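You operate a simulated robot arm through the tools that you are given. There is no shell and no other tool. Be economical: measure what you need, move in short steps, check, and stop when the job is done.

Carry out the task below with a simulated robot arm. There is one attempt and no reset: what you move stays moved.

JOB
Take the red box marked "R-46" from the top of the film bench and put it on the wide beige folder. Put the black notebook labelled "R-2" from the top of the film bench on the small table by the glass door and the black notebook labelled "C-5" on the black-framed bench. Put two of the cream cloth weights from the top of the slide bench on the low shelf of the slide bench. Put the white bulb box that says "25 W" from the top of the slide bench on the mill print and the white bulb box labelled "60 W" on the mill print on a cream board. Put one of the yellow drives from the top of the small grey desk on the free ledge of the tube stand. Take the wide yellow-label box that says "Y-47" from the top of the grey side table and leave it on the large harbour print. Put two of the narrow yellow-label boxes from the top of the grey side table on top of the fat cream folder. Push the flap three of the four-flap box shut. Any order will do. Set down upright: yellow drive, wide yellow-label box, narrow yellow-label box.

It is judged by the outcome, as a careful person would: the job done as asked, and still so three seconds after it is handed in. It fails if anything else is knocked over, pushed out of place, dropped, spilled or broken. Flat cloth is picked up by pressing the open fingertips on it (5 to 10 N) and closing them slowly along it; thin cloth reads only 2 to 8 mm in the jaws.

ROBOT AND FRAMES
A 7-joint arm with a fingered hand on a trunk, on a base that drives. Base frame: it is fixed to the floor where the robot stands at the start and does not move with it; the origin is under the middle of the robot, x ahead of it, y to its left, z up; the surface under the hand at the start is at about z = 0.8. Lengths are in m, angles in rad, forces in N, time in s.
Its first joint turns from -2.897 to 2.897 rad. Places, roughly: black notebook [0.75, -0.25, 0.75]; black-framed bench [-3.1, -2.1, 0.8]; cream cloth weight (9x5x3 cm) [0.9, -1, 0.8]; fat cream folder [-2, 1.5, 0.75]; flap three of the four-flap box [-2.7, -2.1, 0.9]; free ledge of the tube stand (15x36 cm) [-3.8, 2.22, 0.6]; large harbour print [-6.25, 2.25, 0.25]; low shelf of the slide bench [0.7, -1.6, 0.2]; mill print [1, -1.75, 0.75]; mill print on a cream board [0.5, -1.75, 0.75]; narrow yellow-label box [-2, 0, 0.75]; red box [0.75, -0.25, 1]; small table by the glass door [-0.5, -2.2, 0.8]; white bulb box [0.75, -1.5, 0.75]; wide beige folder [1, 0.5, 0.75]; wide yellow-label box [-2, 0.25, 0.75]; yellow drive [-1.5, -0.5, 0.75]. Payload 3.7 kg.
The TCP is the grasp point between the finger pads, 0.025 m short of the fingertips. In the tool frame z runs along the fingers and y along their closing line. Largest opening 0.088 m; the body of the gripper starts 0.029 m behind the TCP. The gripper is a hand of 5 fingers: y runs from the thumb to the fingers, the wrist lies at [-0.013, -0.106, -0.174] in the tool frame, and closing takes about 1.5 s.
Orientation is told as [roll, pitch, yaw] about the base's x, y, z axes, in that order, counted from this pose: with the fingers straight down and the wrist toward the robot, the tool's x, y and z point along [0, 1, 0], [1, 0, 0] and [0, 0, -1] of the base frame.

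CONTROLS
- The arm moves only by the tool play_rows. Its argument "deltas" is text: rows parted by semicolons, each of 6 numbers parted by spaces: the shift along the tool's x, y, z in m, then the turn, a rotation vector about the tool's x, y, z in rad. In form: dx dy dz rx ry rz; .... A call has 1 to 10 rows; each row shifts and turns the commanded pose from where the row before left it, along the tool's axes as they then stand. "hand" is the finger opening in m, from 0 to 0.088, set as the call begins (left out, the last holds). A row lasts 0.2 s, in which the tool goes at most 0.05 m and 0.15 rad; a call with a longer step from one row to the next is refused whole, and so is a gripper value outside its range. Where a pose cannot be reached the arm comes as near as it can. A force on the tool above 40 N (or 10 N above the force at the start of the call, whichever is more), or a blocked arm, ends the call early, and 0.2 s more pass. The fingers move at their own pace (about 0.108 m/s each) and stop on an object; they squeeze with about 29 N. The grip force told is the motor's: it shows also when the fingers shut on nothing. Time passes only in rows, and 0.2 s behind the last, so rows that do not move let the fingers close. It gives the time, the measured TCP pose, the force on the tool (base axes), the opening and the grip force at its end, in the units of the frame above (readings bear some noise), with the torque about the TCP (base axes, N m) and any sound that the robot's microphone picked up.
- Cameras (640 x 400 px; columns grow to the right, rows downward): "scene" is now at [0.1779, 0.1806, 1.2937]; the picture's right is [-0.51, -0.86, 0.00], its down [-0.46, 0.27, -0.84] and it looks along [0.73, -0.43, -0.54] (base axes); focal length 243 px, centre (320, 200). "wrist" rides on the gripper at [0.059, -0.079, -0.105] in the tool frame; the picture's right is [-0.73, 0.32, -0.61], its down [-0.62, -0.68, 0.38] and it looks along [-0.29, 0.66, 0.70] (tool axes); focal length 234 px, centre (320, 200).
- camera(camera): a new picture of that camera. The clock stands still meanwhile.
- roll_base(legs): drives the robot by 1 to 6 legs, each [ahead, left, turn to the left] in m, m and rad, along the robot's own axes; the way and the turn of a leg run together, so that a leg with both is an arc; at most 1.5 m and 3.142 rad a leg. The arm and the cameras ride along, it lands a little off, and it stops where it bumps. It gives what a move gives.
- set_fingers(index, middle, ring, little, thumb_bend, thumb_turn): sets how far each is bent, from 0 (flat) to 1 (curled in); at 0.3 the hand is open as for a grip, at 0.7 the pads meet at the TCP. One left out holds its place. A second passes; each finger stops where it meets its share of the squeeze, and holds until it gets a number again. A gripper value or a shape takes the hand back. It gives what a move gives, with no picture; readings hold the bend of each and the force on index, middle, ring, little, thumb and palm. thumb_turn goes from beside the hand (0) to across from the fingers (1), as for a grip.
- hand_shape(shape): the hand has 5 fingers and takes this shape, open, in about a second: jaw (thumb against the fingers, like two jaws); tri (thumb and two fingers); tip (a fingertip pinch); poke (one finger out to press); point (the index stretched); flat (the hand flat); cup (the hand cupped); fist (a fist). The gripper value then closes the fingers along that shape, each until it touches; the sizes above hold for jaw. It gives what a move gives, with no picture.
- turn_head(pan, tilt): turns the head with the scene camera to pan (to the left, within 2.094 rad either way) and tilt (down, from -0.506 to 1.204), counted from straight ahead of the robot. It gives what a move gives.
- locate(camera, pixels): for up to 12 pixels [column, row] of the newest picture of that camera ("zoom" is the newest enlarged one), the place [x, y, z] in the base frame of the surface seen there, good to about 0.003 m. The clock stands still meanwhile.
- zoom(camera, box): a new picture of the part [left, top, right, bottom] of that camera's present view, enlarged. The clock stands still meanwhile.
- job_done(): hands the job in; it is judged then, once.

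Keep the steps short. Do not move on a guess: measure, check each grasp and each placing, and mend mistakes. In all there are 371 turns and 316 pictures (those below and enlarged ones count). Leave the gripper open and the arm clear of the work at the hand-in unless told otherwise, and finish with a single line.

The tools are called after "Emit:" as a command line: name --argument value ..., lists and objects as JSON in quotes. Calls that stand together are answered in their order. play_rows: Moves the arm, as the interface text tells. Its arguments: {"type":"object","properties":{"deltas":{"type":"string"},"hand":{"type":"number"}},"required":["deltas"]} The other tools are called the same way: hand_shape (shape) gives the hand a shape; set_fingers (index, middle, ring, little, thumb_bend, thumb_turn) moves the fingers one by one; roll_base (legs) drives the base; turn_head (pan, tilt) turns the head that bears the scene camera; camera (camera) takes a picture; locate (camera, pixels) gives the place of the surface under pixels of a picture; zoom (camera, box) takes an enlarged picture of a part of a camera's view; job_done () hands the job in.

At the start:

```text
t: 0.0
tool_pos: [0.7805, 0.024, 1.0735]
tool_rot: [0.0, 0.0, 0.0]
force: [0.2, -0.7, -1.4]
wrist_torque: [-0.04, 0.0, -0.02]
finger_gap: 0.0875
gripper_force: 0.0
shape: jaw
bend: [0.3, 0.3, 0.3, 0.3, 0.3, 0.98]
finger forces: [0.0, 0.1, 0.1, 0.1, 0.0, 0.0]
robot x, y, heading: [-0.0005, 0.0011, -0.001]
head pan, tilt: [-0.532, 0.567]
```

scene: 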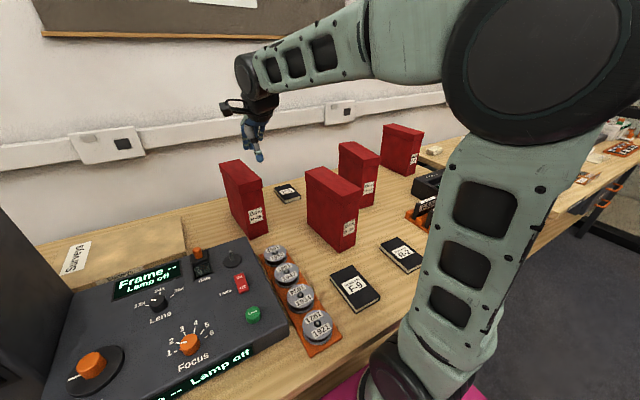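
wrist: 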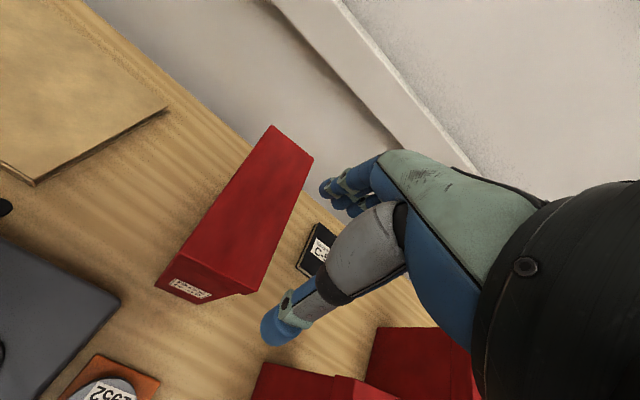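

I see four red boxes and three black notebooks. I'll enlarge the picture to read the labels.

Emit:
zoom --camera "scene" --box '[200, 110, 440, 320]'

Emit:
zoom --camera "scene" --box '[320, 110, 480, 210]'

```text
1.90 times, centred on (320, 215) of scene
```

zoom: 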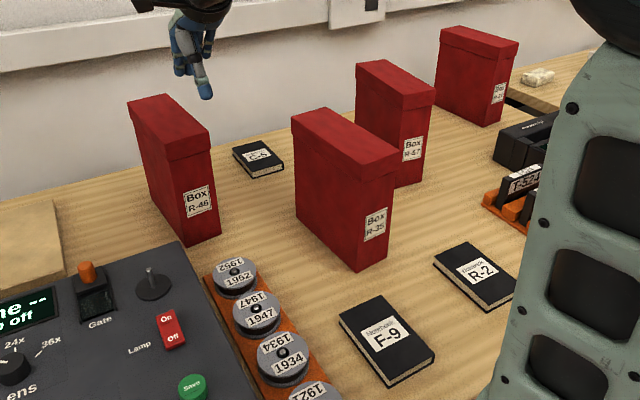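

```text
4.00 times, centred on (400, 160) of scene
```

zoom: 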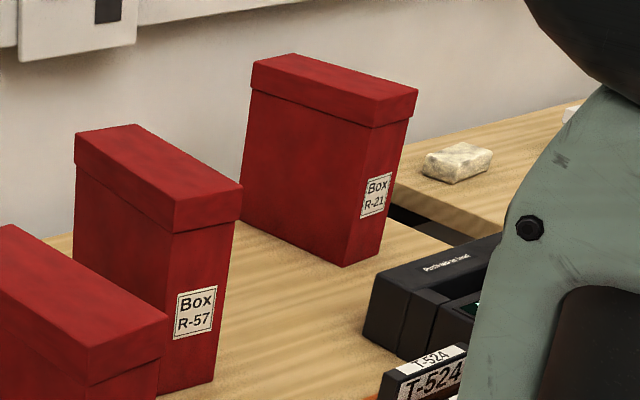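

R-46 is the leftmost box. I'll locate its top and bottom corners, the notebooks, and the wide beige folder at the left.

Emit:
locate --camera "scene" --pixels '[[222, 163], [244, 160], [261, 179], [241, 190], [250, 236], [267, 231], [288, 193], [277, 186], [399, 253], [413, 265], [428, 255], [120, 240]]'

Emit:
zoom --camera "scene" --box '[260, 170, 320, 210]'

Emit:
turn_head --pan 0.4 --tilt 0.6

Emit:
camera --camera "scene"

```text
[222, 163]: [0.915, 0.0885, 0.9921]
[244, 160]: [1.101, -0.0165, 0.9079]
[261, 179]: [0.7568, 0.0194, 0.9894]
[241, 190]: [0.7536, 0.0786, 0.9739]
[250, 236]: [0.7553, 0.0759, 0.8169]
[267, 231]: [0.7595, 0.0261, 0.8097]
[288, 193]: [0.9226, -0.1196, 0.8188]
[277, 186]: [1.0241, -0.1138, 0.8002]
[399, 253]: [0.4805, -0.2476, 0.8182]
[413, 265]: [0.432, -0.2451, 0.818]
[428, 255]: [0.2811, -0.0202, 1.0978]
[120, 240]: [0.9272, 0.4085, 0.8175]
```

```text
10.00 times, centred on (290, 190) of scene
```

zoom: 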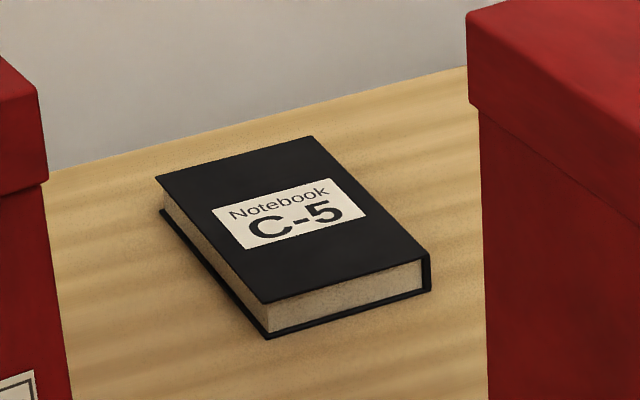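

```text
t: 1.2
tool_pos: [0.7804, 0.0244, 1.0733]
tool_rot: [0.0, 0.0, 0.001]
force: [-0.3, 0.0, -0.7]
wrist_torque: [-0.01, 0.02, 0.02]
finger_gap: 0.0874
gripper_force: 0.0
shape: jaw
bend: [0.3, 0.3, 0.3, 0.3, 0.3, 0.98]
finger forces: [0.1, 0.0, 0.0, 0.0, 0.1, 0.1]
robot x, y, heading: [-0.0039, 0.0014, -0.003]
head pan, tilt: [0.4, 0.6]
```

```text
310 pictures are left
```

scene: 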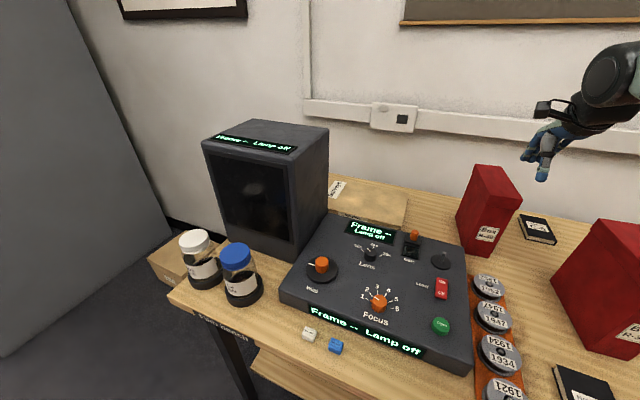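

The beige folder lies behind the console, around (365,200). I'll enlarge that part and measure it.

Emit:
zoom --camera "scene" --box '[300, 160, 460, 260]'

Emit:
locate --camera "zoom" --pixels '[[125, 70], [120, 160], [130, 210], [422, 150], [415, 255], [260, 150], [330, 200], [200, 75], [380, 270], [440, 300], [200, 250], [570, 360]]'

```text
4.00 times, centred on (380, 210) of scene
```

zoom: 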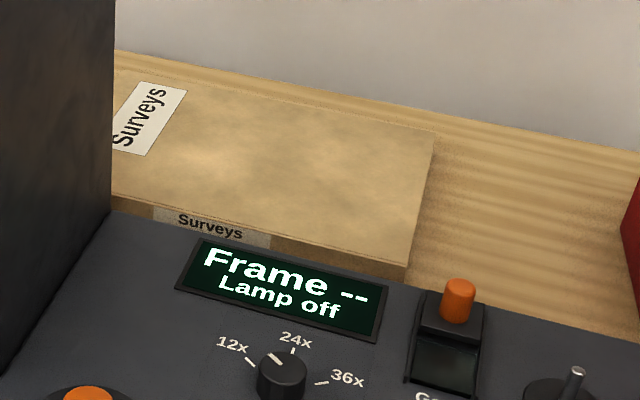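

```text
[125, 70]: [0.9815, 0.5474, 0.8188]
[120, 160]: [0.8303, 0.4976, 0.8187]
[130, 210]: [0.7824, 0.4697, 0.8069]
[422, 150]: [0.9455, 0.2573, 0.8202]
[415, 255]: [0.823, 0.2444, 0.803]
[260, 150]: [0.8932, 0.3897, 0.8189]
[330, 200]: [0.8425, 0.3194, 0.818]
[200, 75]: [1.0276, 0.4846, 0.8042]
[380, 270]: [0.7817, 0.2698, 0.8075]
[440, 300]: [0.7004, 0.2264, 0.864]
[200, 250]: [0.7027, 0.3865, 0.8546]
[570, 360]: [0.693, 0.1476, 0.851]
```

The box is about 6 cm thick in y, with its top at z≈0.99, centre about (0.836, 0.054) and yaw about 0.055. I'll turn the hand +1.62 in yaw so the fingers close across y, with the wrist away from the monitor.

Emit:
play_rows --deltas "0 0 0 0 0 -0.15;0 0 0 0 0 -0.15;0 0 0 0 0 -0.15;0 0 0 0 0 -0.15;0 0 0 0 0 -0.15;0 0 0 0 0 -0.15;0 0 0 0 0 -0.15;0 0 0 0 0 -0.15;0 0 0 0 0 -0.15;0 0 0 0 0 -0.15" --hand 0.088

Emit:
play_rows --deltas "0 0 0 0 0 -0.125;-0.028 0.015 0 0 0 0;-0.028 0.014 0 0 0 0;0 0 0 0 0 0"

Emit:
turn_head --pan 0.1 --tilt 0.5

Emit:
camera --camera "scene"

Emit:
camera --camera "wrist"

```text
t: 3.4
tool_pos: [0.7803, 0.0237, 1.0726]
tool_rot: [-0.001, 0.0, 1.502]
force: [-0.7, 0.4, 0.4]
wrist_torque: [0.0, -0.05, 0.02]
finger_gap: 0.0874
gripper_force: 0.0
shape: jaw
bend: [0.3, 0.3, 0.3, 0.3, 0.3, 0.98]
finger forces: [0.0, 0.0, 0.0, 0.1, 0.0, 0.1]
robot x, y, heading: [0.0014, 0.0007, -0.001]
head pan, tilt: [0.4, 0.6]
```

```text
t: 4.4
tool_pos: [0.8361, 0.0564, 1.0728]
tool_rot: [-0.002, 0.001, 1.624]
force: [-0.1, 0.0, -0.9]
wrist_torque: [-0.03, 0.01, -0.01]
finger_gap: 0.0875
gripper_force: 0.1
shape: jaw
bend: [0.3, 0.3, 0.3, 0.3, 0.3, 0.98]
finger forces: [0.0, 0.1, 0.1, 0.1, 0.0, 0.1]
robot x, y, heading: [0.0009, -0.002, -0.003]
head pan, tilt: [0.4, 0.6]
```

```text
t: 5.2
tool_pos: [0.8367, 0.0558, 1.0728]
tool_rot: [0.0, 0.0, 1.626]
force: [0.2, -0.1, -0.7]
wrist_torque: [0.0, 0.01, 0.0]
finger_gap: 0.0876
gripper_force: 0.0
shape: jaw
bend: [0.3, 0.3, 0.3, 0.3, 0.3, 0.98]
finger forces: [0.0, 0.0, 0.0, 0.0, 0.1, 0.0]
robot x, y, heading: [-0.0006, 0.0002, -0.001]
head pan, tilt: [0.099, 0.499]
```

```text
308 pictures are left
```

scene: 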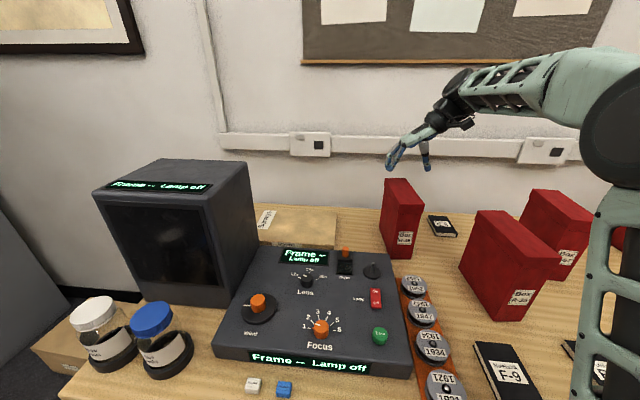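

```text
307 pictures are left
```

wrist: 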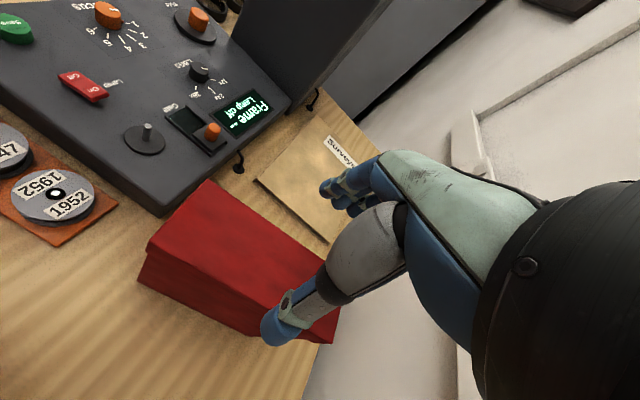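

The hand straddles the box top: the thumb is on the right (−y) and the fingers on the left. I'll descend 9.5 cm.

Emit:
play_rows --deltas "0 0 0.025 0 0 0;0 0 0.025 0 0 0;0 0 0.025 0 0 0;0 0 0.02 0 0 0"

Emit:
zoom --camera "scene" --box '[340, 110, 500, 210]'

```text
t: 6.2
tool_pos: [0.8346, 0.0583, 0.9775]
tool_rot: [0.0, 0.0, 1.626]
force: [0.3, 3.3, 5.9]
wrist_torque: [0.18, 0.01, 0.0]
finger_gap: 0.0876
gripper_force: 0.1
shape: jaw
bend: [0.29, 0.3, 0.3, 0.3, 0.3, 0.98]
finger forces: [4.7, 0.0, 0.0, 1.0, 0.0, 0.0]
robot x, y, heading: [-0.0002, -0.0007, -0.002]
head pan, tilt: [0.099, 0.499]
```

```text
4.00 times, centred on (420, 160) of scene
```

zoom: 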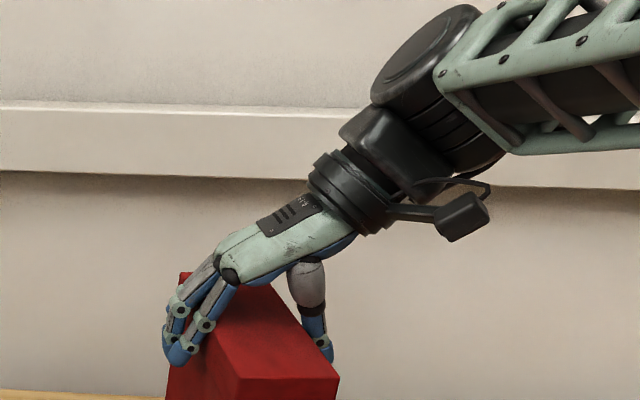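

The index finger reads 4.7 N against the box's left edge, while the thumb is free. I'll lift slightly, shift +7 mm in y, and go down again.

Emit:
play_rows --deltas "0 0 -0.02 0 0 0;0 0.008 0 0 0 0;0 0 0.02 0 0 0;0 0 0 0 0 0"

Emit:
zoom --camera "scene" --box '[340, 110, 500, 210]'

```text
t: 7.2
tool_pos: [0.8354, 0.0627, 0.9759]
tool_rot: [0.0, -0.001, 1.623]
force: [-0.4, -1.4, 6.1]
wrist_torque: [-0.07, 0.0, 0.0]
finger_gap: 0.0879
gripper_force: 0.0
shape: jaw
bend: [0.3, 0.3, 0.3, 0.3, 0.29, 0.98]
finger forces: [1.1, 0.1, 0.0, 0.1, 3.9, 0.0]
robot x, y, heading: [0.0032, -0.001, -0.0]
head pan, tilt: [0.099, 0.499]
```

```text
4.00 times, centred on (420, 160) of scene
```

zoom: 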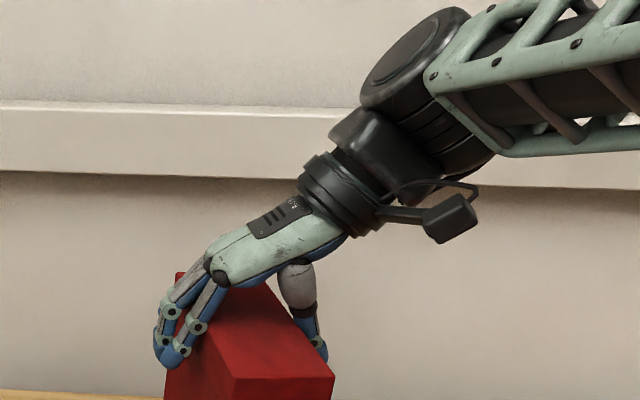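

Both sides now touch lightly, so the box is centred. I'll close.

Emit:
play_rows --deltas "0 0 0 0 0 0;0 0 0 0 0 0;0 0 0 0 0 0;0 0 0 0 0 0;0 0 0 0 0 0;0 0 0 0 0 0;0 0 0 0 0 0;0 0 0 0 0 0" --hand 0.0

Emit:
play_rows --deltas "0 0 -0.015 0 0 0;0 0 -0.015 0 0 0;0 0 0 0 0 0"

Emit:
camera --camera "scene"

```text
t: 9.0
tool_pos: [0.835, 0.0633, 0.976]
tool_rot: [0.0, 0.001, 1.624]
force: [-0.5, 1.4, 0.1]
wrist_torque: [0.28, -0.09, 0.14]
finger_gap: 0.0603
gripper_force: 29.3
shape: jaw
bend: [0.29, 0.4, 0.34, 0.31, 0.55, 0.98]
finger forces: [18.8, 12.9, 3.4, 2.3, 36.5, 0.1]
robot x, y, heading: [0.0019, -0.0026, -0.002]
head pan, tilt: [0.099, 0.499]
```

```text
t: 9.8
tool_pos: [0.8353, 0.0624, 1.0064]
tool_rot: [0.001, 0.0, 1.626]
force: [0.2, 0.5, -3.8]
wrist_torque: [0.0, 0.03, -0.01]
finger_gap: 0.0598
gripper_force: 29.1
shape: jaw
bend: [0.29, 0.41, 0.35, 0.31, 0.55, 0.97]
finger forces: [18.5, 13.2, 3.3, 2.1, 36.1, 0.0]
robot x, y, heading: [-0.0013, -0.0011, -0.003]
head pan, tilt: [0.099, 0.499]
```

```text
304 pictures are left
```

scene: 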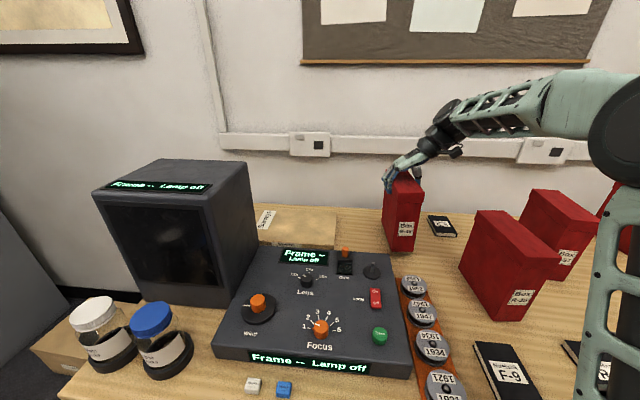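

The box is lifted and held. Before carrying it over I'll measure the monitor's right side for clearance.

Emit:
locate --camera "scene" --pixels '[[240, 175], [253, 230], [238, 270], [345, 252], [390, 245], [330, 250], [416, 248], [388, 240]]'

Emit:
play_rows --deltas "0 0 -0.04 0 0 0;0 0 -0.04 0 0 0;0 0 0 0 0 0.055;0 0 0 0 0 0"

```text
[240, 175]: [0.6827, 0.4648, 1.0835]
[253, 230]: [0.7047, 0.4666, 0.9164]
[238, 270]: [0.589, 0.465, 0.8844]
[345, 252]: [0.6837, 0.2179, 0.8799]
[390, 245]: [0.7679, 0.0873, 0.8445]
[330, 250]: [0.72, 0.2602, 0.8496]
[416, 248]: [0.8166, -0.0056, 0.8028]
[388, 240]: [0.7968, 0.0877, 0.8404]
```

```text
t: 10.8
tool_pos: [0.8353, 0.0637, 1.0877]
tool_rot: [0.0, -0.001, 1.569]
force: [0.2, 0.2, -4.4]
wrist_torque: [0.02, 0.02, 0.04]
finger_gap: 0.0598
gripper_force: 28.7
shape: jaw
bend: [0.29, 0.41, 0.35, 0.31, 0.56, 0.97]
finger forces: [18.5, 13.3, 3.3, 2.1, 36.1, 0.0]
robot x, y, heading: [0.0003, -0.0008, 0.002]
head pan, tilt: [0.099, 0.499]
```

The monitor's right face is at y=0.465. I'm carrying the box to (0.88, 0.36).

Emit:
play_rows --deltas "-0.015 0.045 0 0 0 0;-0.015 0.045 0 0 0 0;-0.015 0.045 0 0 0 0;0 0.045 0 0 0 0;0 0.045 0 0 0 0;0 0.045 0 0 0 0;0 0.026 0 0 0 0;0 0 0 0 0 0"

Emit:
camera --camera "scene"

Emit:
camera --camera "wrist"

```text
t: 12.6
tool_pos: [0.8773, 0.3625, 1.0864]
tool_rot: [0.0, -0.001, 1.569]
force: [-0.3, -0.5, -4.1]
wrist_torque: [0.0, 0.0, -0.01]
finger_gap: 0.0596
gripper_force: 29.0
shape: jaw
bend: [0.29, 0.41, 0.35, 0.32, 0.56, 0.97]
finger forces: [18.5, 13.5, 3.5, 2.2, 36.0, 0.0]
robot x, y, heading: [-0.0021, 0.0018, -0.004]
head pan, tilt: [0.099, 0.499]
```

```text
303 pictures are left
```

scene: 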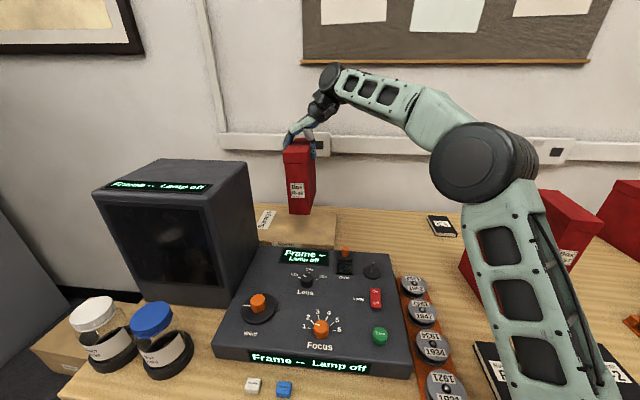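

```text
302 pictures are left
```

wrist: 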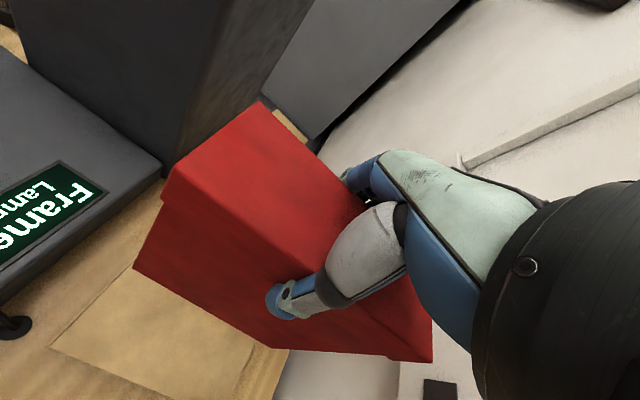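

The box is over the folder, so I'm lowering it. Contact is expected near tool z 0.995.

Emit:
play_rows --deltas "0 0 0.03 0 0 0;0 0 0.03 0 0 0;0 0 0.022 0 0 0;0 0 0.005 0 0 0;0 0 0.004 0 0 0;0 0 0.003 0 0 0;0 0 0 0 0 0"

Emit:
camera --camera "scene"

```text
t: 14.2
tool_pos: [0.8799, 0.3595, 0.995]
tool_rot: [-0.003, -0.003, 1.569]
force: [-4.5, -1.5, 8.1]
wrist_torque: [0.13, -0.13, 0.08]
finger_gap: 0.0593
gripper_force: 29.7
shape: jaw
bend: [0.29, 0.42, 0.35, 0.31, 0.56, 0.97]
finger forces: [18.3, 12.2, 3.4, 2.8, 35.9, 0.1]
robot x, y, heading: [0.0021, 0.0017, -0.004]
head pan, tilt: [0.099, 0.499]
```

```text
301 pictures are left
```

scene: 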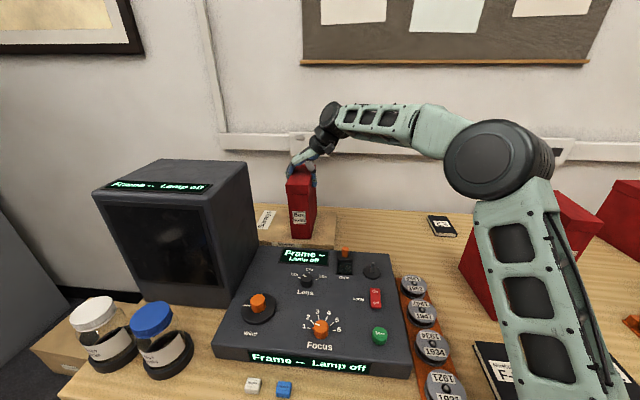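

Contact is felt: +8 N up at z 0.995. I'll open and go straight up.

Emit:
play_rows --deltas "0 0 0 0 0 0;0 0 0 0 0 0;0 0 0 0 0 0;0 0 0 0 0 0;0 0 0 0 0 0;0 0 -0.02 0 0 0;0 0 -0.03 0 0 0;0 0 -0.04 0 0 0;0 0 -0.04 0 0 0;0 0 0 0 0 0" --hand 0.088

Emit:
zoom --camera "scene" --box '[240, 130, 400, 260]'

```text
t: 16.4
tool_pos: [0.8805, 0.3605, 1.1232]
tool_rot: [-0.001, 0.001, 1.57]
force: [-0.5, -0.2, -0.2]
wrist_torque: [0.01, -0.02, 0.0]
finger_gap: 0.088
gripper_force: 0.0
shape: jaw
bend: [0.3, 0.3, 0.3, 0.3, 0.3, 0.97]
finger forces: [0.1, 0.0, 0.0, 0.1, 0.0, 0.1]
robot x, y, heading: [-0.0018, 0.0011, 0.003]
head pan, tilt: [0.099, 0.499]
```

```text
3.08 times, centred on (320, 195) of scene
```

zoom: 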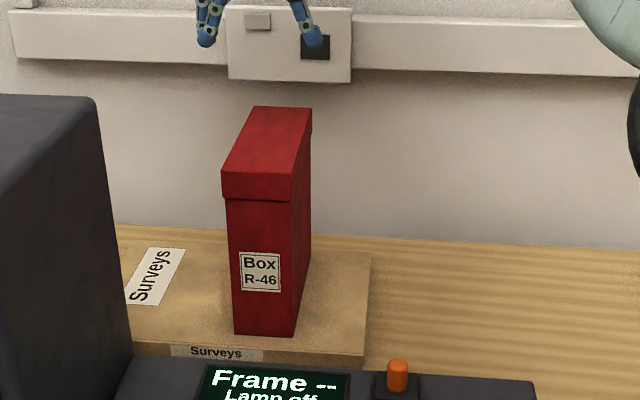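

R-46 stands well on the folder. Next are the notebooks: I'll look right to measure C-5 and R-2.

Emit:
turn_head --pan -0.4 --tilt 0.6

Emit:
camera --camera "scene"

```text
t: 17.4
tool_pos: [0.8811, 0.3597, 1.1217]
tool_rot: [0.001, -0.001, 1.568]
force: [0.5, 0.7, 0.0]
wrist_torque: [0.0, 0.0, 0.02]
finger_gap: 0.0876
gripper_force: 0.1
shape: jaw
bend: [0.3, 0.3, 0.3, 0.3, 0.3, 0.97]
finger forces: [0.1, 0.0, 0.0, 0.1, 0.0, 0.1]
robot x, y, heading: [0.0003, -0.0017, 0.001]
head pan, tilt: [-0.4, 0.6]
```

```text
299 pictures are left
```

scene: 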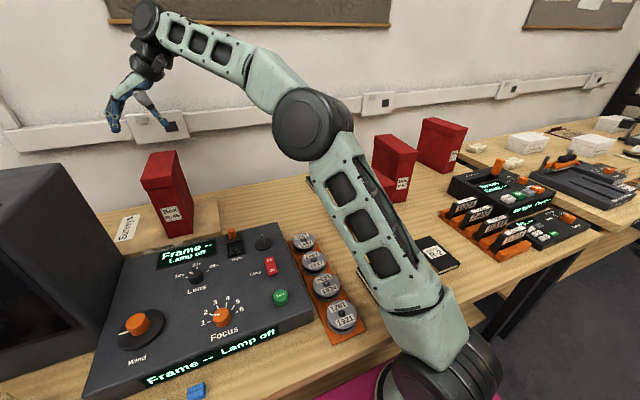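

The arm hides the notebooks. I'll move the hand over C-5 and look with the wrist camera.

Emit:
play_rows --deltas "-0.008 -0.047 0 0 0 0;-0.008 -0.047 0 0 0 0;-0.008 -0.047 0 0 0 0;-0.008 -0.047 0 0 0 0;-0.008 -0.047 0 0 0 0;0 -0.047 0 0 0 0;0 -0.047 0 0 0 0;0 -0.047 0 0 0 0;0 -0.047 0 0 0 0;0 -0.047 0 0 0 0"

Emit:
camera --camera "wrist"

Emit:
camera --camera "scene"

```text
t: 19.6
tool_pos: [0.9203, -0.1089, 1.1236]
tool_rot: [0.001, -0.002, 1.572]
force: [-0.3, 0.1, -0.8]
wrist_torque: [-0.02, -0.01, -0.01]
finger_gap: 0.0879
gripper_force: 0.2
shape: jaw
bend: [0.3, 0.3, 0.3, 0.3, 0.3, 0.97]
finger forces: [0.1, 0.0, 0.0, 0.0, 0.0, 0.1]
robot x, y, heading: [-0.0016, 0.0026, 0.002]
head pan, tilt: [-0.4, 0.6]
```

```text
298 pictures are left
```

wrist: 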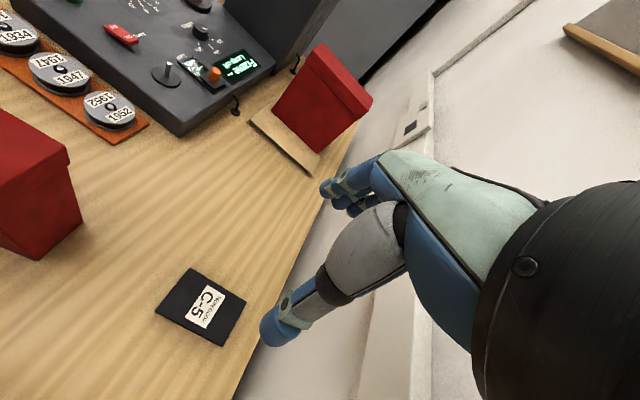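

```text
297 pictures are left
```

scene: 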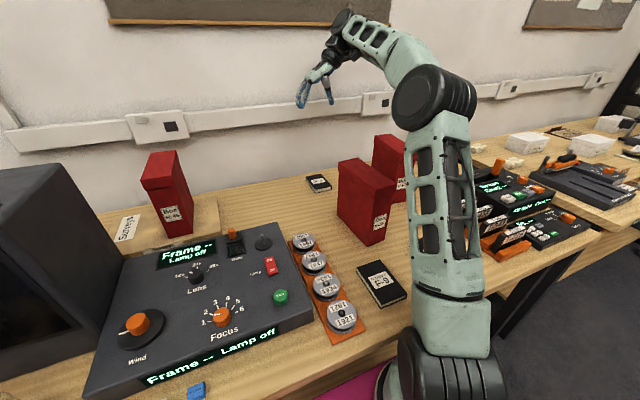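

Emit:
locate --camera "wrist" --pixels '[[191, 270], [244, 301], [221, 345], [158, 313], [203, 307], [160, 240], [120, 360], [70, 200], [60, 240]]'

Emit:
locate --camera "scene" --pixels '[[307, 178], [323, 174], [332, 186], [315, 192]]'

```text
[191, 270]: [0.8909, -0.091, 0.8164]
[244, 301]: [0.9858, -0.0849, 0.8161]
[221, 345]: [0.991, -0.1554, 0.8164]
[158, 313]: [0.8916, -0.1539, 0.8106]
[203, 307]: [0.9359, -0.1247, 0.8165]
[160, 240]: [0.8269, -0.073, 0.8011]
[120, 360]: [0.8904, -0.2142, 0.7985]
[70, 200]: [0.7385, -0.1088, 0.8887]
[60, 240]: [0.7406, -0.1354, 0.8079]
```

```text
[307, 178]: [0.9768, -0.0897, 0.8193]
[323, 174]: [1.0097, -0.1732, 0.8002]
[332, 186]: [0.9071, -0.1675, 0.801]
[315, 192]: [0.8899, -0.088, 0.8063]
```

The C-5 notebook is centred at (0.940, −0.121), 7 cm wide in y, top at 0.817, table at 0.80. I'll descend over it and check.

Emit:
play_rows --deltas "-0.02 -0.012 0 0 0 0;0 0 0.045 0 0 0;0 0 0.045 0 0 0;0 0 0.045 0 0 0;0 0 0.045 0 0 0;0 0 0.045 0 0 0;0 0 0.02 0 0 0;0 0 0 0 0 0"

Emit:
camera --camera "wrist"

Emit:
zoom --camera "scene" --box '[270, 110, 400, 210]'

```text
t: 21.4
tool_pos: [0.9389, -0.1201, 0.8783]
tool_rot: [-0.001, 0.0, 1.569]
force: [1.0, 0.1, 0.1]
wrist_torque: [0.02, 0.0, -0.02]
finger_gap: 0.088
gripper_force: 0.0
shape: jaw
bend: [0.3, 0.3, 0.3, 0.3, 0.3, 0.97]
finger forces: [0.0, 0.0, 0.1, 0.1, 0.0, 0.1]
robot x, y, heading: [0.0004, 0.0008, 0.005]
head pan, tilt: [-0.4, 0.6]
```

```text
296 pictures are left
```

wrist: 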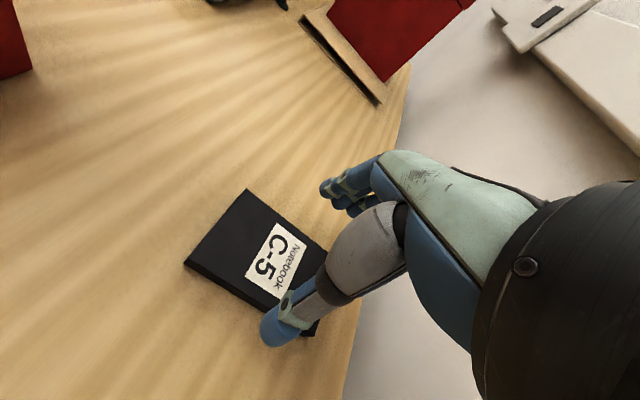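

```text
4.00 times, centred on (335, 160) of scene
```

zoom: 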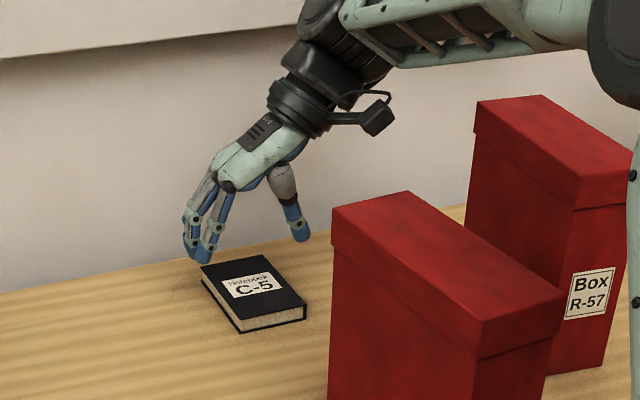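

The hand straddles the notebook. I'm lowering to the table with care.

Emit:
play_rows --deltas "0 0 0.02 0 0 0;0 0 0.015 0 0 0;0 0 0.008 0 0 0;0 0 0.006 0 0 0;0 0 0 0 0 0"

Emit:
zoom --camera "scene" --box '[270, 110, 400, 210]'

```text
t: 22.6
tool_pos: [0.9387, -0.1212, 0.8293]
tool_rot: [-0.002, -0.002, 1.57]
force: [0.2, 0.0, -0.3]
wrist_torque: [-0.03, -0.02, 0.01]
finger_gap: 0.0879
gripper_force: 0.1
shape: jaw
bend: [0.3, 0.3, 0.3, 0.3, 0.3, 0.97]
finger forces: [0.1, 0.1, 0.0, 0.0, 0.0, 0.0]
robot x, y, heading: [0.0008, 0.0009, 0.004]
head pan, tilt: [-0.4, 0.6]
```

```text
4.00 times, centred on (335, 160) of scene
```

zoom: 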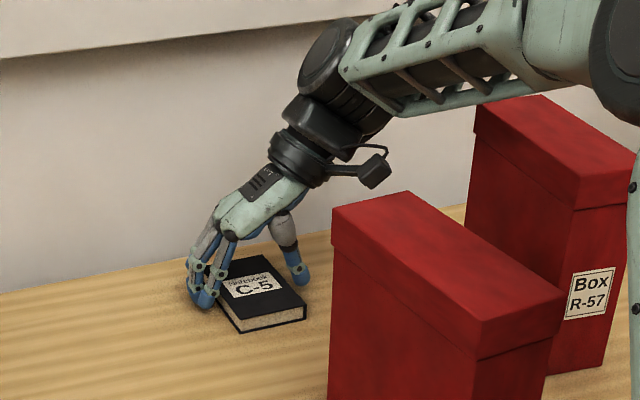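

No contact yet and the fingertips are at about 0.804. I'll close on the notebook.

Emit:
play_rows --deltas "0 0 0.002 0 0 0;0 0 0 0 0 0;0 0 0 0 0 0;0 0 0 0 0 0;0 0 0 0 0 0;0 0 0 0 0 0;0 0 0 0 0 0;0 0 0 0 0 0" --hand 0.0

Emit:
play_rows --deltas "0 0 -0.01 0 0 0;0 0 -0.02 0 0 0;0 0 -0.02 0 0 0;0 0 0 0 0 0"

Emit:
zoom --camera "scene" --box '[270, 110, 400, 210]'

```text
t: 24.4
tool_pos: [0.9386, -0.1223, 0.8266]
tool_rot: [0.0, 0.003, 1.57]
force: [0.1, -2.3, 3.2]
wrist_torque: [-0.01, -0.05, 0.02]
finger_gap: 0.062
gripper_force: 29.1
shape: jaw
bend: [0.28, 0.37, 0.34, 0.42, 0.57, 0.99]
finger forces: [13.7, 7.5, 3.4, 0.3, 26.7, 0.0]
robot x, y, heading: [0.0012, 0.0012, 0.002]
head pan, tilt: [-0.4, 0.6]
```

```text
t: 25.4
tool_pos: [0.9383, -0.1227, 0.879]
tool_rot: [0.001, 0.001, 1.569]
force: [-0.2, 0.1, -1.5]
wrist_torque: [-0.01, 0.01, -0.01]
finger_gap: 0.0618
gripper_force: 29.1
shape: jaw
bend: [0.28, 0.37, 0.34, 0.42, 0.57, 0.99]
finger forces: [15.0, 8.0, 3.5, 0.1, 26.5, 0.1]
robot x, y, heading: [-0.0016, 0.004, 0.001]
head pan, tilt: [-0.4, 0.6]
```

```text
4.00 times, centred on (335, 160) of scene
```

zoom: 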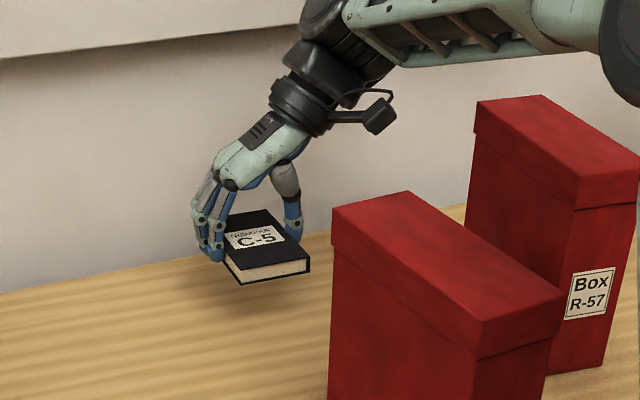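

C-5 is held. I'll raise it high and pull it in toward the robot for driving.

Emit:
play_rows --deltas "0 0 -0.045 0 0 0;0 0 -0.045 0 0 0;0 0 -0.045 0 0 0;0 0 -0.045 0 0 0;0 0 -0.045 0 0 0;0 0 -0.03 0 0 0;0.045 0 0 0 0 0;0.045 0 0 0 0 0;0.045 0 0 0 0 0;0.045 0 0 0 0 0"

Emit:
play_rows --deltas "0.045 0 0 0 0 0;0.045 0 0 0 0 0;0.045 0 0 0 0 0;0.045 0 0 0 0 0;0.045 0 0 0 0 0;0 0 0 0 0 0"

Emit:
turn_head --pan -2.0 --tilt 0.4

Emit:
camera --camera "scene"

```text
t: 27.6
tool_pos: [0.7594, -0.1235, 1.1344]
tool_rot: [0.0, 0.001, 1.57]
force: [0.4, -1.3, -0.8]
wrist_torque: [0.05, 0.01, 0.03]
finger_gap: 0.0616
gripper_force: 29.2
shape: jaw
bend: [0.28, 0.37, 0.34, 0.42, 0.57, 0.99]
finger forces: [15.2, 7.7, 3.5, 0.1, 26.6, 0.0]
robot x, y, heading: [-0.0034, 0.0003, -0.003]
head pan, tilt: [-0.4, 0.6]
```

```text
t: 28.9
tool_pos: [0.5354, -0.1212, 1.1341]
tool_rot: [0.0, -0.001, 1.57]
force: [-0.9, 0.5, -0.8]
wrist_torque: [0.02, -0.03, 0.01]
finger_gap: 0.0616
gripper_force: 29.3
shape: jaw
bend: [0.28, 0.37, 0.34, 0.42, 0.57, 0.99]
finger forces: [15.2, 7.8, 3.5, 0.0, 26.5, 0.1]
robot x, y, heading: [0.003, 0.0006, 0.0]
head pan, tilt: [-0.4, 0.6]
```

```text
t: 30.6
tool_pos: [0.5368, -0.1214, 1.1344]
tool_rot: [-0.001, 0.001, 1.569]
force: [0.5, -0.8, -1.1]
wrist_torque: [0.0, 0.03, -0.01]
finger_gap: 0.062
gripper_force: 29.2
shape: jaw
bend: [0.28, 0.37, 0.34, 0.42, 0.57, 0.99]
finger forces: [15.2, 7.7, 3.5, 0.0, 26.5, 0.0]
robot x, y, heading: [0.0008, -0.0029, 0.0]
head pan, tilt: [-2.0, 0.4]
```

```text
292 pictures are left
```

scene: 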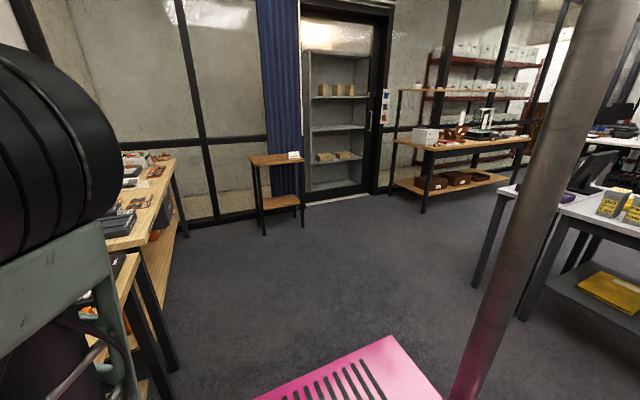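

I can see the small table at (275,160) and the black-framed bench at (450,150). I'll locate these, the base edge, and obstacles.

Emit:
locate --camera "scene" --pixels '[[250, 157], [303, 160], [262, 166], [292, 155], [395, 139], [427, 150], [528, 138], [455, 143], [480, 285], [525, 318], [140, 250], [385, 340]]'

Emit:
zoom --camera "scene" --box '[380, 80, 560, 220]'

Emit:
locate --camera "zoom" --pixels '[[40, 205], [110, 245], [420, 235], [520, 190], [130, 200], [330, 205], [480, 195], [200, 170], [300, 170], [20, 350], [560, 340], [300, 160]]'

```text
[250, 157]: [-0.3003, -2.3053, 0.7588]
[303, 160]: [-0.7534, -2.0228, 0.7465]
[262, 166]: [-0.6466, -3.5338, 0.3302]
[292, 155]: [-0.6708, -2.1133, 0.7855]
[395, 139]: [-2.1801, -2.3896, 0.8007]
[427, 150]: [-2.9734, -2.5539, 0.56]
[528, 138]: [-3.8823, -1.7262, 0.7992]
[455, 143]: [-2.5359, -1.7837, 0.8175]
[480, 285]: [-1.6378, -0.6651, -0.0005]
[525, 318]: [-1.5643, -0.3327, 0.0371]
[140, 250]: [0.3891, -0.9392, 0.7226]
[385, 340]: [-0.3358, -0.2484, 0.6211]
```

```text
2.86 times, centred on (470, 150) of scene
```

zoom: 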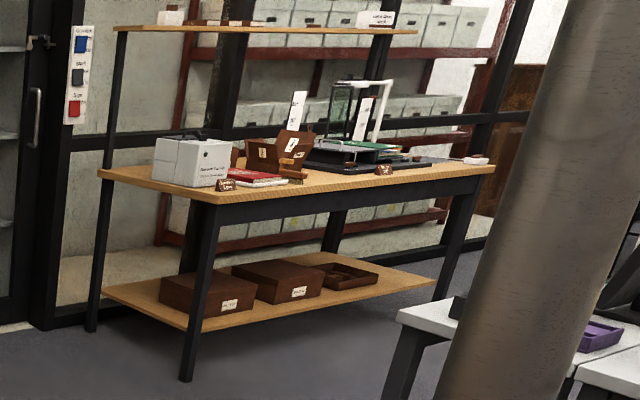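

```text
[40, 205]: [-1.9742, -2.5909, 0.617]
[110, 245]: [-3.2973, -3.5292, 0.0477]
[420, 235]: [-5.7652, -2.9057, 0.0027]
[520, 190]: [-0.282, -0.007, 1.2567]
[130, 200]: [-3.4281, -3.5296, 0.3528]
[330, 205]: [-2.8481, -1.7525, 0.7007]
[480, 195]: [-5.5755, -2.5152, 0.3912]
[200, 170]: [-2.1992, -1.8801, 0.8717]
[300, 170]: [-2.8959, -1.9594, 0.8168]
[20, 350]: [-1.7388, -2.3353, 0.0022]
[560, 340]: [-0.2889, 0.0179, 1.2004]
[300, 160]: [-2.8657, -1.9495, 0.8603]
```

The base can slide sideways. The plan is to back up, turn right, go ahead, then go sideways along the aisle, in two stages so I can check.

Emit:
roll_base --legs '[[-0.3, 0, 0], [0, 0, -1.571], [1.1, 0, 0]]'

Emit:
turn_head --pan -0.7 --tilt 0.4

Emit:
camera --camera "scene"

```text
t: 41.7
tool_pos: [-0.418, -1.638, 1.1327]
tool_rot: [0.001, 0.0, 0.0]
force: [-0.3, 0.5, -1.0]
wrist_torque: [-0.04, 0.0, 0.01]
finger_gap: 0.0617
gripper_force: 28.9
shape: jaw
bend: [0.28, 0.37, 0.34, 0.42, 0.57, 0.99]
finger forces: [15.4, 7.7, 3.5, 0.0, 26.4, 0.0]
robot x, y, heading: [-0.2993, -1.1011, -1.57]
head pan, tilt: [-2.0, 0.4]
```

```text
t: 43.2
tool_pos: [-0.4177, -1.6382, 1.1337]
tool_rot: [0.001, 0.0, 0.0]
force: [-0.6, 0.2, -1.7]
wrist_torque: [0.01, -0.02, 0.01]
finger_gap: 0.0614
gripper_force: 28.8
shape: jaw
bend: [0.28, 0.37, 0.34, 0.42, 0.57, 0.99]
finger forces: [15.2, 7.7, 3.5, 0.0, 26.5, 0.1]
robot x, y, heading: [-0.2962, -1.1013, -1.571]
head pan, tilt: [-0.7, 0.4]
```

```text
290 pictures are left
```

scene: 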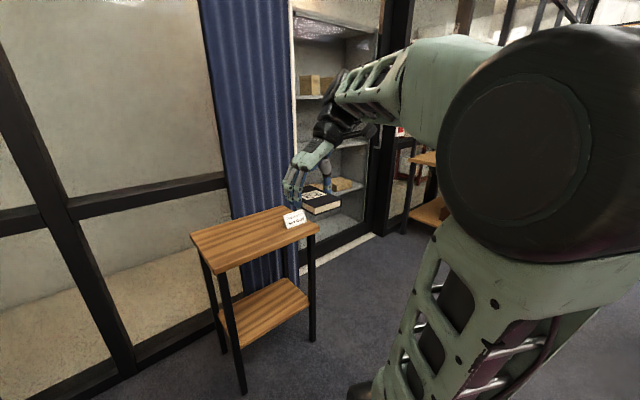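

The way is clear. The small table is free apart from a sign. I'll continue sideways toward the black-framed bench.

Emit:
roll_base --legs '[[0, -1.4, 0], [0, -1.0, 0]]'

Emit:
turn_head --pan -0.1 --tilt 0.5

Emit:
camera --camera "scene"

```text
t: 51.8
tool_pos: [-2.0486, -1.6094, 1.1322]
tool_rot: [0.0, 0.001, -0.055]
force: [0.2, 0.6, -1.1]
wrist_torque: [-0.03, 0.01, -0.01]
finger_gap: 0.062
gripper_force: 29.1
shape: jaw
bend: [0.28, 0.37, 0.34, 0.42, 0.57, 0.99]
finger forces: [15.2, 7.8, 3.6, 0.1, 26.7, 0.0]
robot x, y, heading: [-1.8998, -1.0802, -1.619]
head pan, tilt: [-0.7, 0.4]
stopped in leg 2: the robot was blocked; the commanded pose is now the measured one
```

```text
t: 52.8
tool_pos: [-2.0492, -1.6101, 1.1334]
tool_rot: [0.001, -0.001, -0.054]
force: [-0.4, -0.1, -0.9]
wrist_torque: [-0.02, -0.01, -0.01]
finger_gap: 0.0616
gripper_force: 29.3
shape: jaw
bend: [0.28, 0.37, 0.34, 0.42, 0.57, 0.99]
finger forces: [15.3, 7.7, 3.6, 0.0, 26.7, 0.0]
robot x, y, heading: [-1.8994, -1.0808, -1.62]
head pan, tilt: [-0.099, 0.499]
```

```text
289 pictures are left
```

scene: 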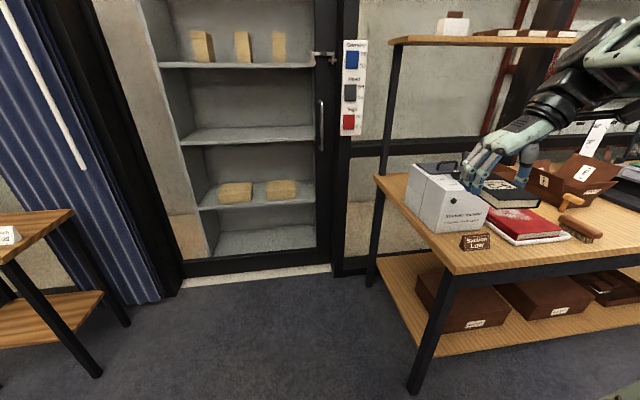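

The base was blocked at x=−1.9. I'll look right and behind for the cause.

Emit:
turn_head --pan -1.5 --tilt 0.8

Emit:
camera --camera "scene"

Emit:
turn_head --pan -2.09 --tilt 0.8

Emit:
camera --camera "scene"

```text
t: 54.4
tool_pos: [-2.0498, -1.6102, 1.1341]
tool_rot: [0.001, 0.001, -0.054]
force: [-0.4, -0.3, -0.4]
wrist_torque: [-0.01, 0.01, 0.02]
finger_gap: 0.0618
gripper_force: 28.8
shape: jaw
bend: [0.28, 0.37, 0.34, 0.42, 0.57, 0.99]
finger forces: [15.3, 7.8, 3.5, 0.0, 26.7, 0.0]
robot x, y, heading: [-1.9017, -1.0789, -1.622]
head pan, tilt: [-1.499, 0.799]
```

```text
288 pictures are left
```

scene: 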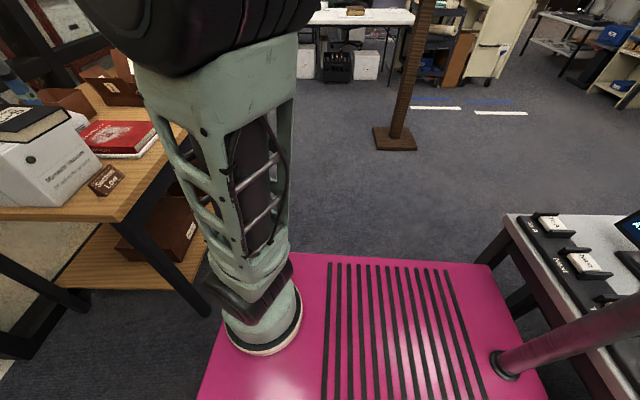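

```text
t: 55.4
tool_pos: [-2.0498, -1.6096, 1.134]
tool_rot: [0.001, 0.0, -0.055]
force: [-0.1, 0.2, -1.4]
wrist_torque: [0.02, 0.01, -0.03]
finger_gap: 0.0619
gripper_force: 29.1
shape: jaw
bend: [0.28, 0.37, 0.34, 0.42, 0.57, 0.99]
finger forces: [15.2, 7.9, 3.6, 0.1, 26.8, 0.1]
robot x, y, heading: [-1.8959, -1.0785, -1.623]
head pan, tilt: [-2.089, 0.799]
```

```text
287 pictures are left
```

scene: 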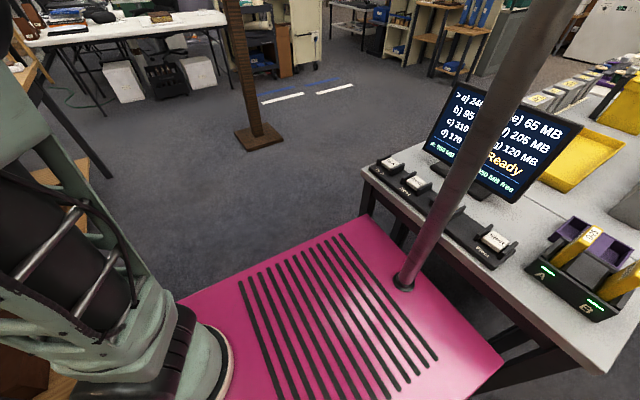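

Emit:
locate --camera "scene" --pixels '[[364, 168], [610, 372], [364, 215], [503, 362], [365, 210], [398, 230], [470, 395], [180, 300], [282, 138], [240, 150]]'

Emit:
turn_head --pan -0.8 --tilt 1.1

Emit:
camera --camera "scene"

```text
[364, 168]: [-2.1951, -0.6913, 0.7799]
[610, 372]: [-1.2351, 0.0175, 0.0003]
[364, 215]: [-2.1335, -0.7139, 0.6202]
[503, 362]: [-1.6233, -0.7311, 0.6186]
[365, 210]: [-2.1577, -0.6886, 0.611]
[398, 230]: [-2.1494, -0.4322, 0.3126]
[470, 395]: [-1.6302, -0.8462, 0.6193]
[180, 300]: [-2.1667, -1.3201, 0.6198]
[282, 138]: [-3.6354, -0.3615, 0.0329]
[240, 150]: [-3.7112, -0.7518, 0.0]
```

```text
t: 56.8
tool_pos: [-2.0484, -1.6086, 1.1334]
tool_rot: [0.0, -0.001, -0.054]
force: [0.2, 0.5, -1.2]
wrist_torque: [-0.02, -0.01, -0.03]
finger_gap: 0.0618
gripper_force: 29.2
shape: jaw
bend: [0.28, 0.37, 0.34, 0.42, 0.57, 0.99]
finger forces: [15.4, 7.9, 3.6, 0.0, 26.7, 0.0]
robot x, y, heading: [-1.8981, -1.0787, -1.626]
head pan, tilt: [-0.799, 1.1]
```

```text
286 pictures are left
```

scene: 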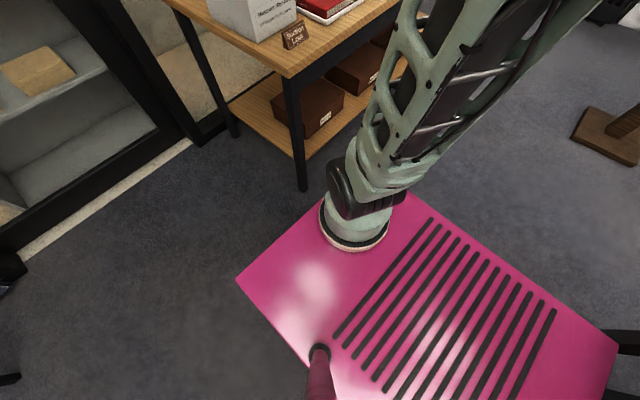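

The rear right corner of the base touched the grey desk's leg at (−2.19,−0.69). I'll move left a little, then ahead 15 cm, straighten, and go on.

Emit:
roll_base --legs '[[0, 0.04, 0], [0.15, 0, 0], [0, 0, 0.052]]'

Emit:
locate --camera "scene" --pixels '[[412, 193], [238, 281], [302, 188], [285, 75], [397, 165]]'

Emit:
camera --camera "scene"

```text
t: 59.1
tool_pos: [-1.9892, -1.7693, 1.1346]
tool_rot: [0.001, -0.001, -0.001]
force: [0.3, -0.2, -1.3]
wrist_torque: [0.0, -0.03, -0.03]
finger_gap: 0.0618
gripper_force: 29.1
shape: jaw
bend: [0.28, 0.37, 0.34, 0.42, 0.57, 0.99]
finger forces: [15.4, 7.8, 3.7, 0.1, 26.6, 0.1]
robot x, y, heading: [-1.8663, -1.2312, -1.569]
head pan, tilt: [-0.799, 1.1]
```

```text
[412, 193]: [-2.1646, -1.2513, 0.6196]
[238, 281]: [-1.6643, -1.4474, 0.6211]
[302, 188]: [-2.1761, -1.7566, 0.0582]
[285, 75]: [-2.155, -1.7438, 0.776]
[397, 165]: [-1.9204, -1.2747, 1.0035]
```

```text
285 pictures are left
```

scene: 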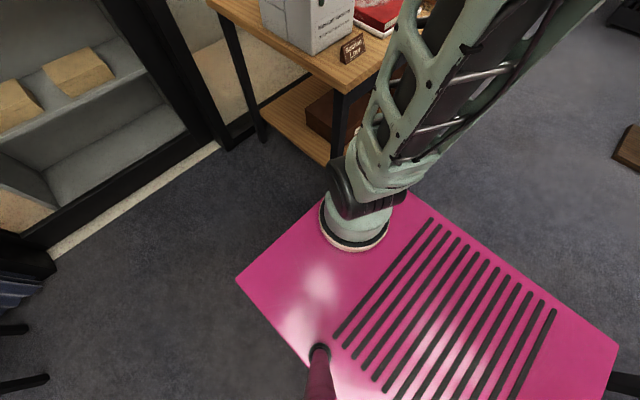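

The base is now centred in the aisle (front at y −1.60, bench at −1.74). I'll continue right.

Emit:
roll_base --legs '[[0, -0.75, 0]]'

Emit:
turn_head --pan -0.2 --tilt 0.6

Emit:
camera --camera "scene"

```text
t: 63.2
tool_pos: [-2.7322, -1.7745, 1.133]
tool_rot: [0.001, 0.001, 0.007]
force: [1.3, -0.3, -0.8]
wrist_torque: [0.02, 0.02, 0.03]
finger_gap: 0.0621
gripper_force: 29.0
shape: jaw
bend: [0.28, 0.37, 0.34, 0.42, 0.57, 0.99]
finger forces: [15.2, 7.9, 3.7, 0.0, 26.8, 0.0]
robot x, y, heading: [-2.6191, -1.2375, -1.556]
head pan, tilt: [-0.799, 1.1]
```

```text
t: 64.2
tool_pos: [-2.7328, -1.774, 1.1336]
tool_rot: [0.0, -0.001, 0.009]
force: [0.2, 0.2, -1.0]
wrist_torque: [0.0, -0.02, 0.0]
finger_gap: 0.062
gripper_force: 29.0
shape: jaw
bend: [0.28, 0.37, 0.34, 0.42, 0.57, 0.99]
finger forces: [15.3, 7.8, 3.6, 0.0, 26.7, 0.1]
robot x, y, heading: [-2.6169, -1.2369, -1.557]
head pan, tilt: [-0.201, 0.6]
```

```text
284 pictures are left
```

scene: 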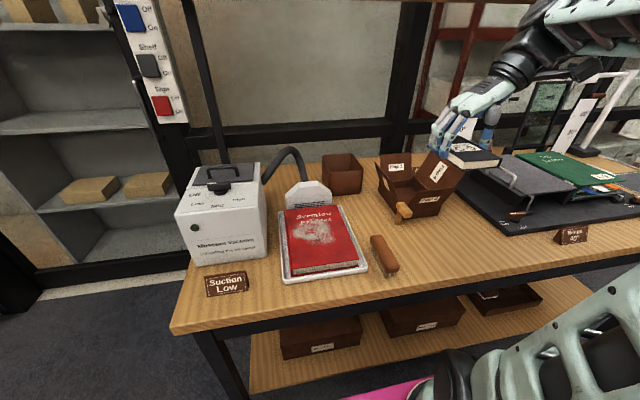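

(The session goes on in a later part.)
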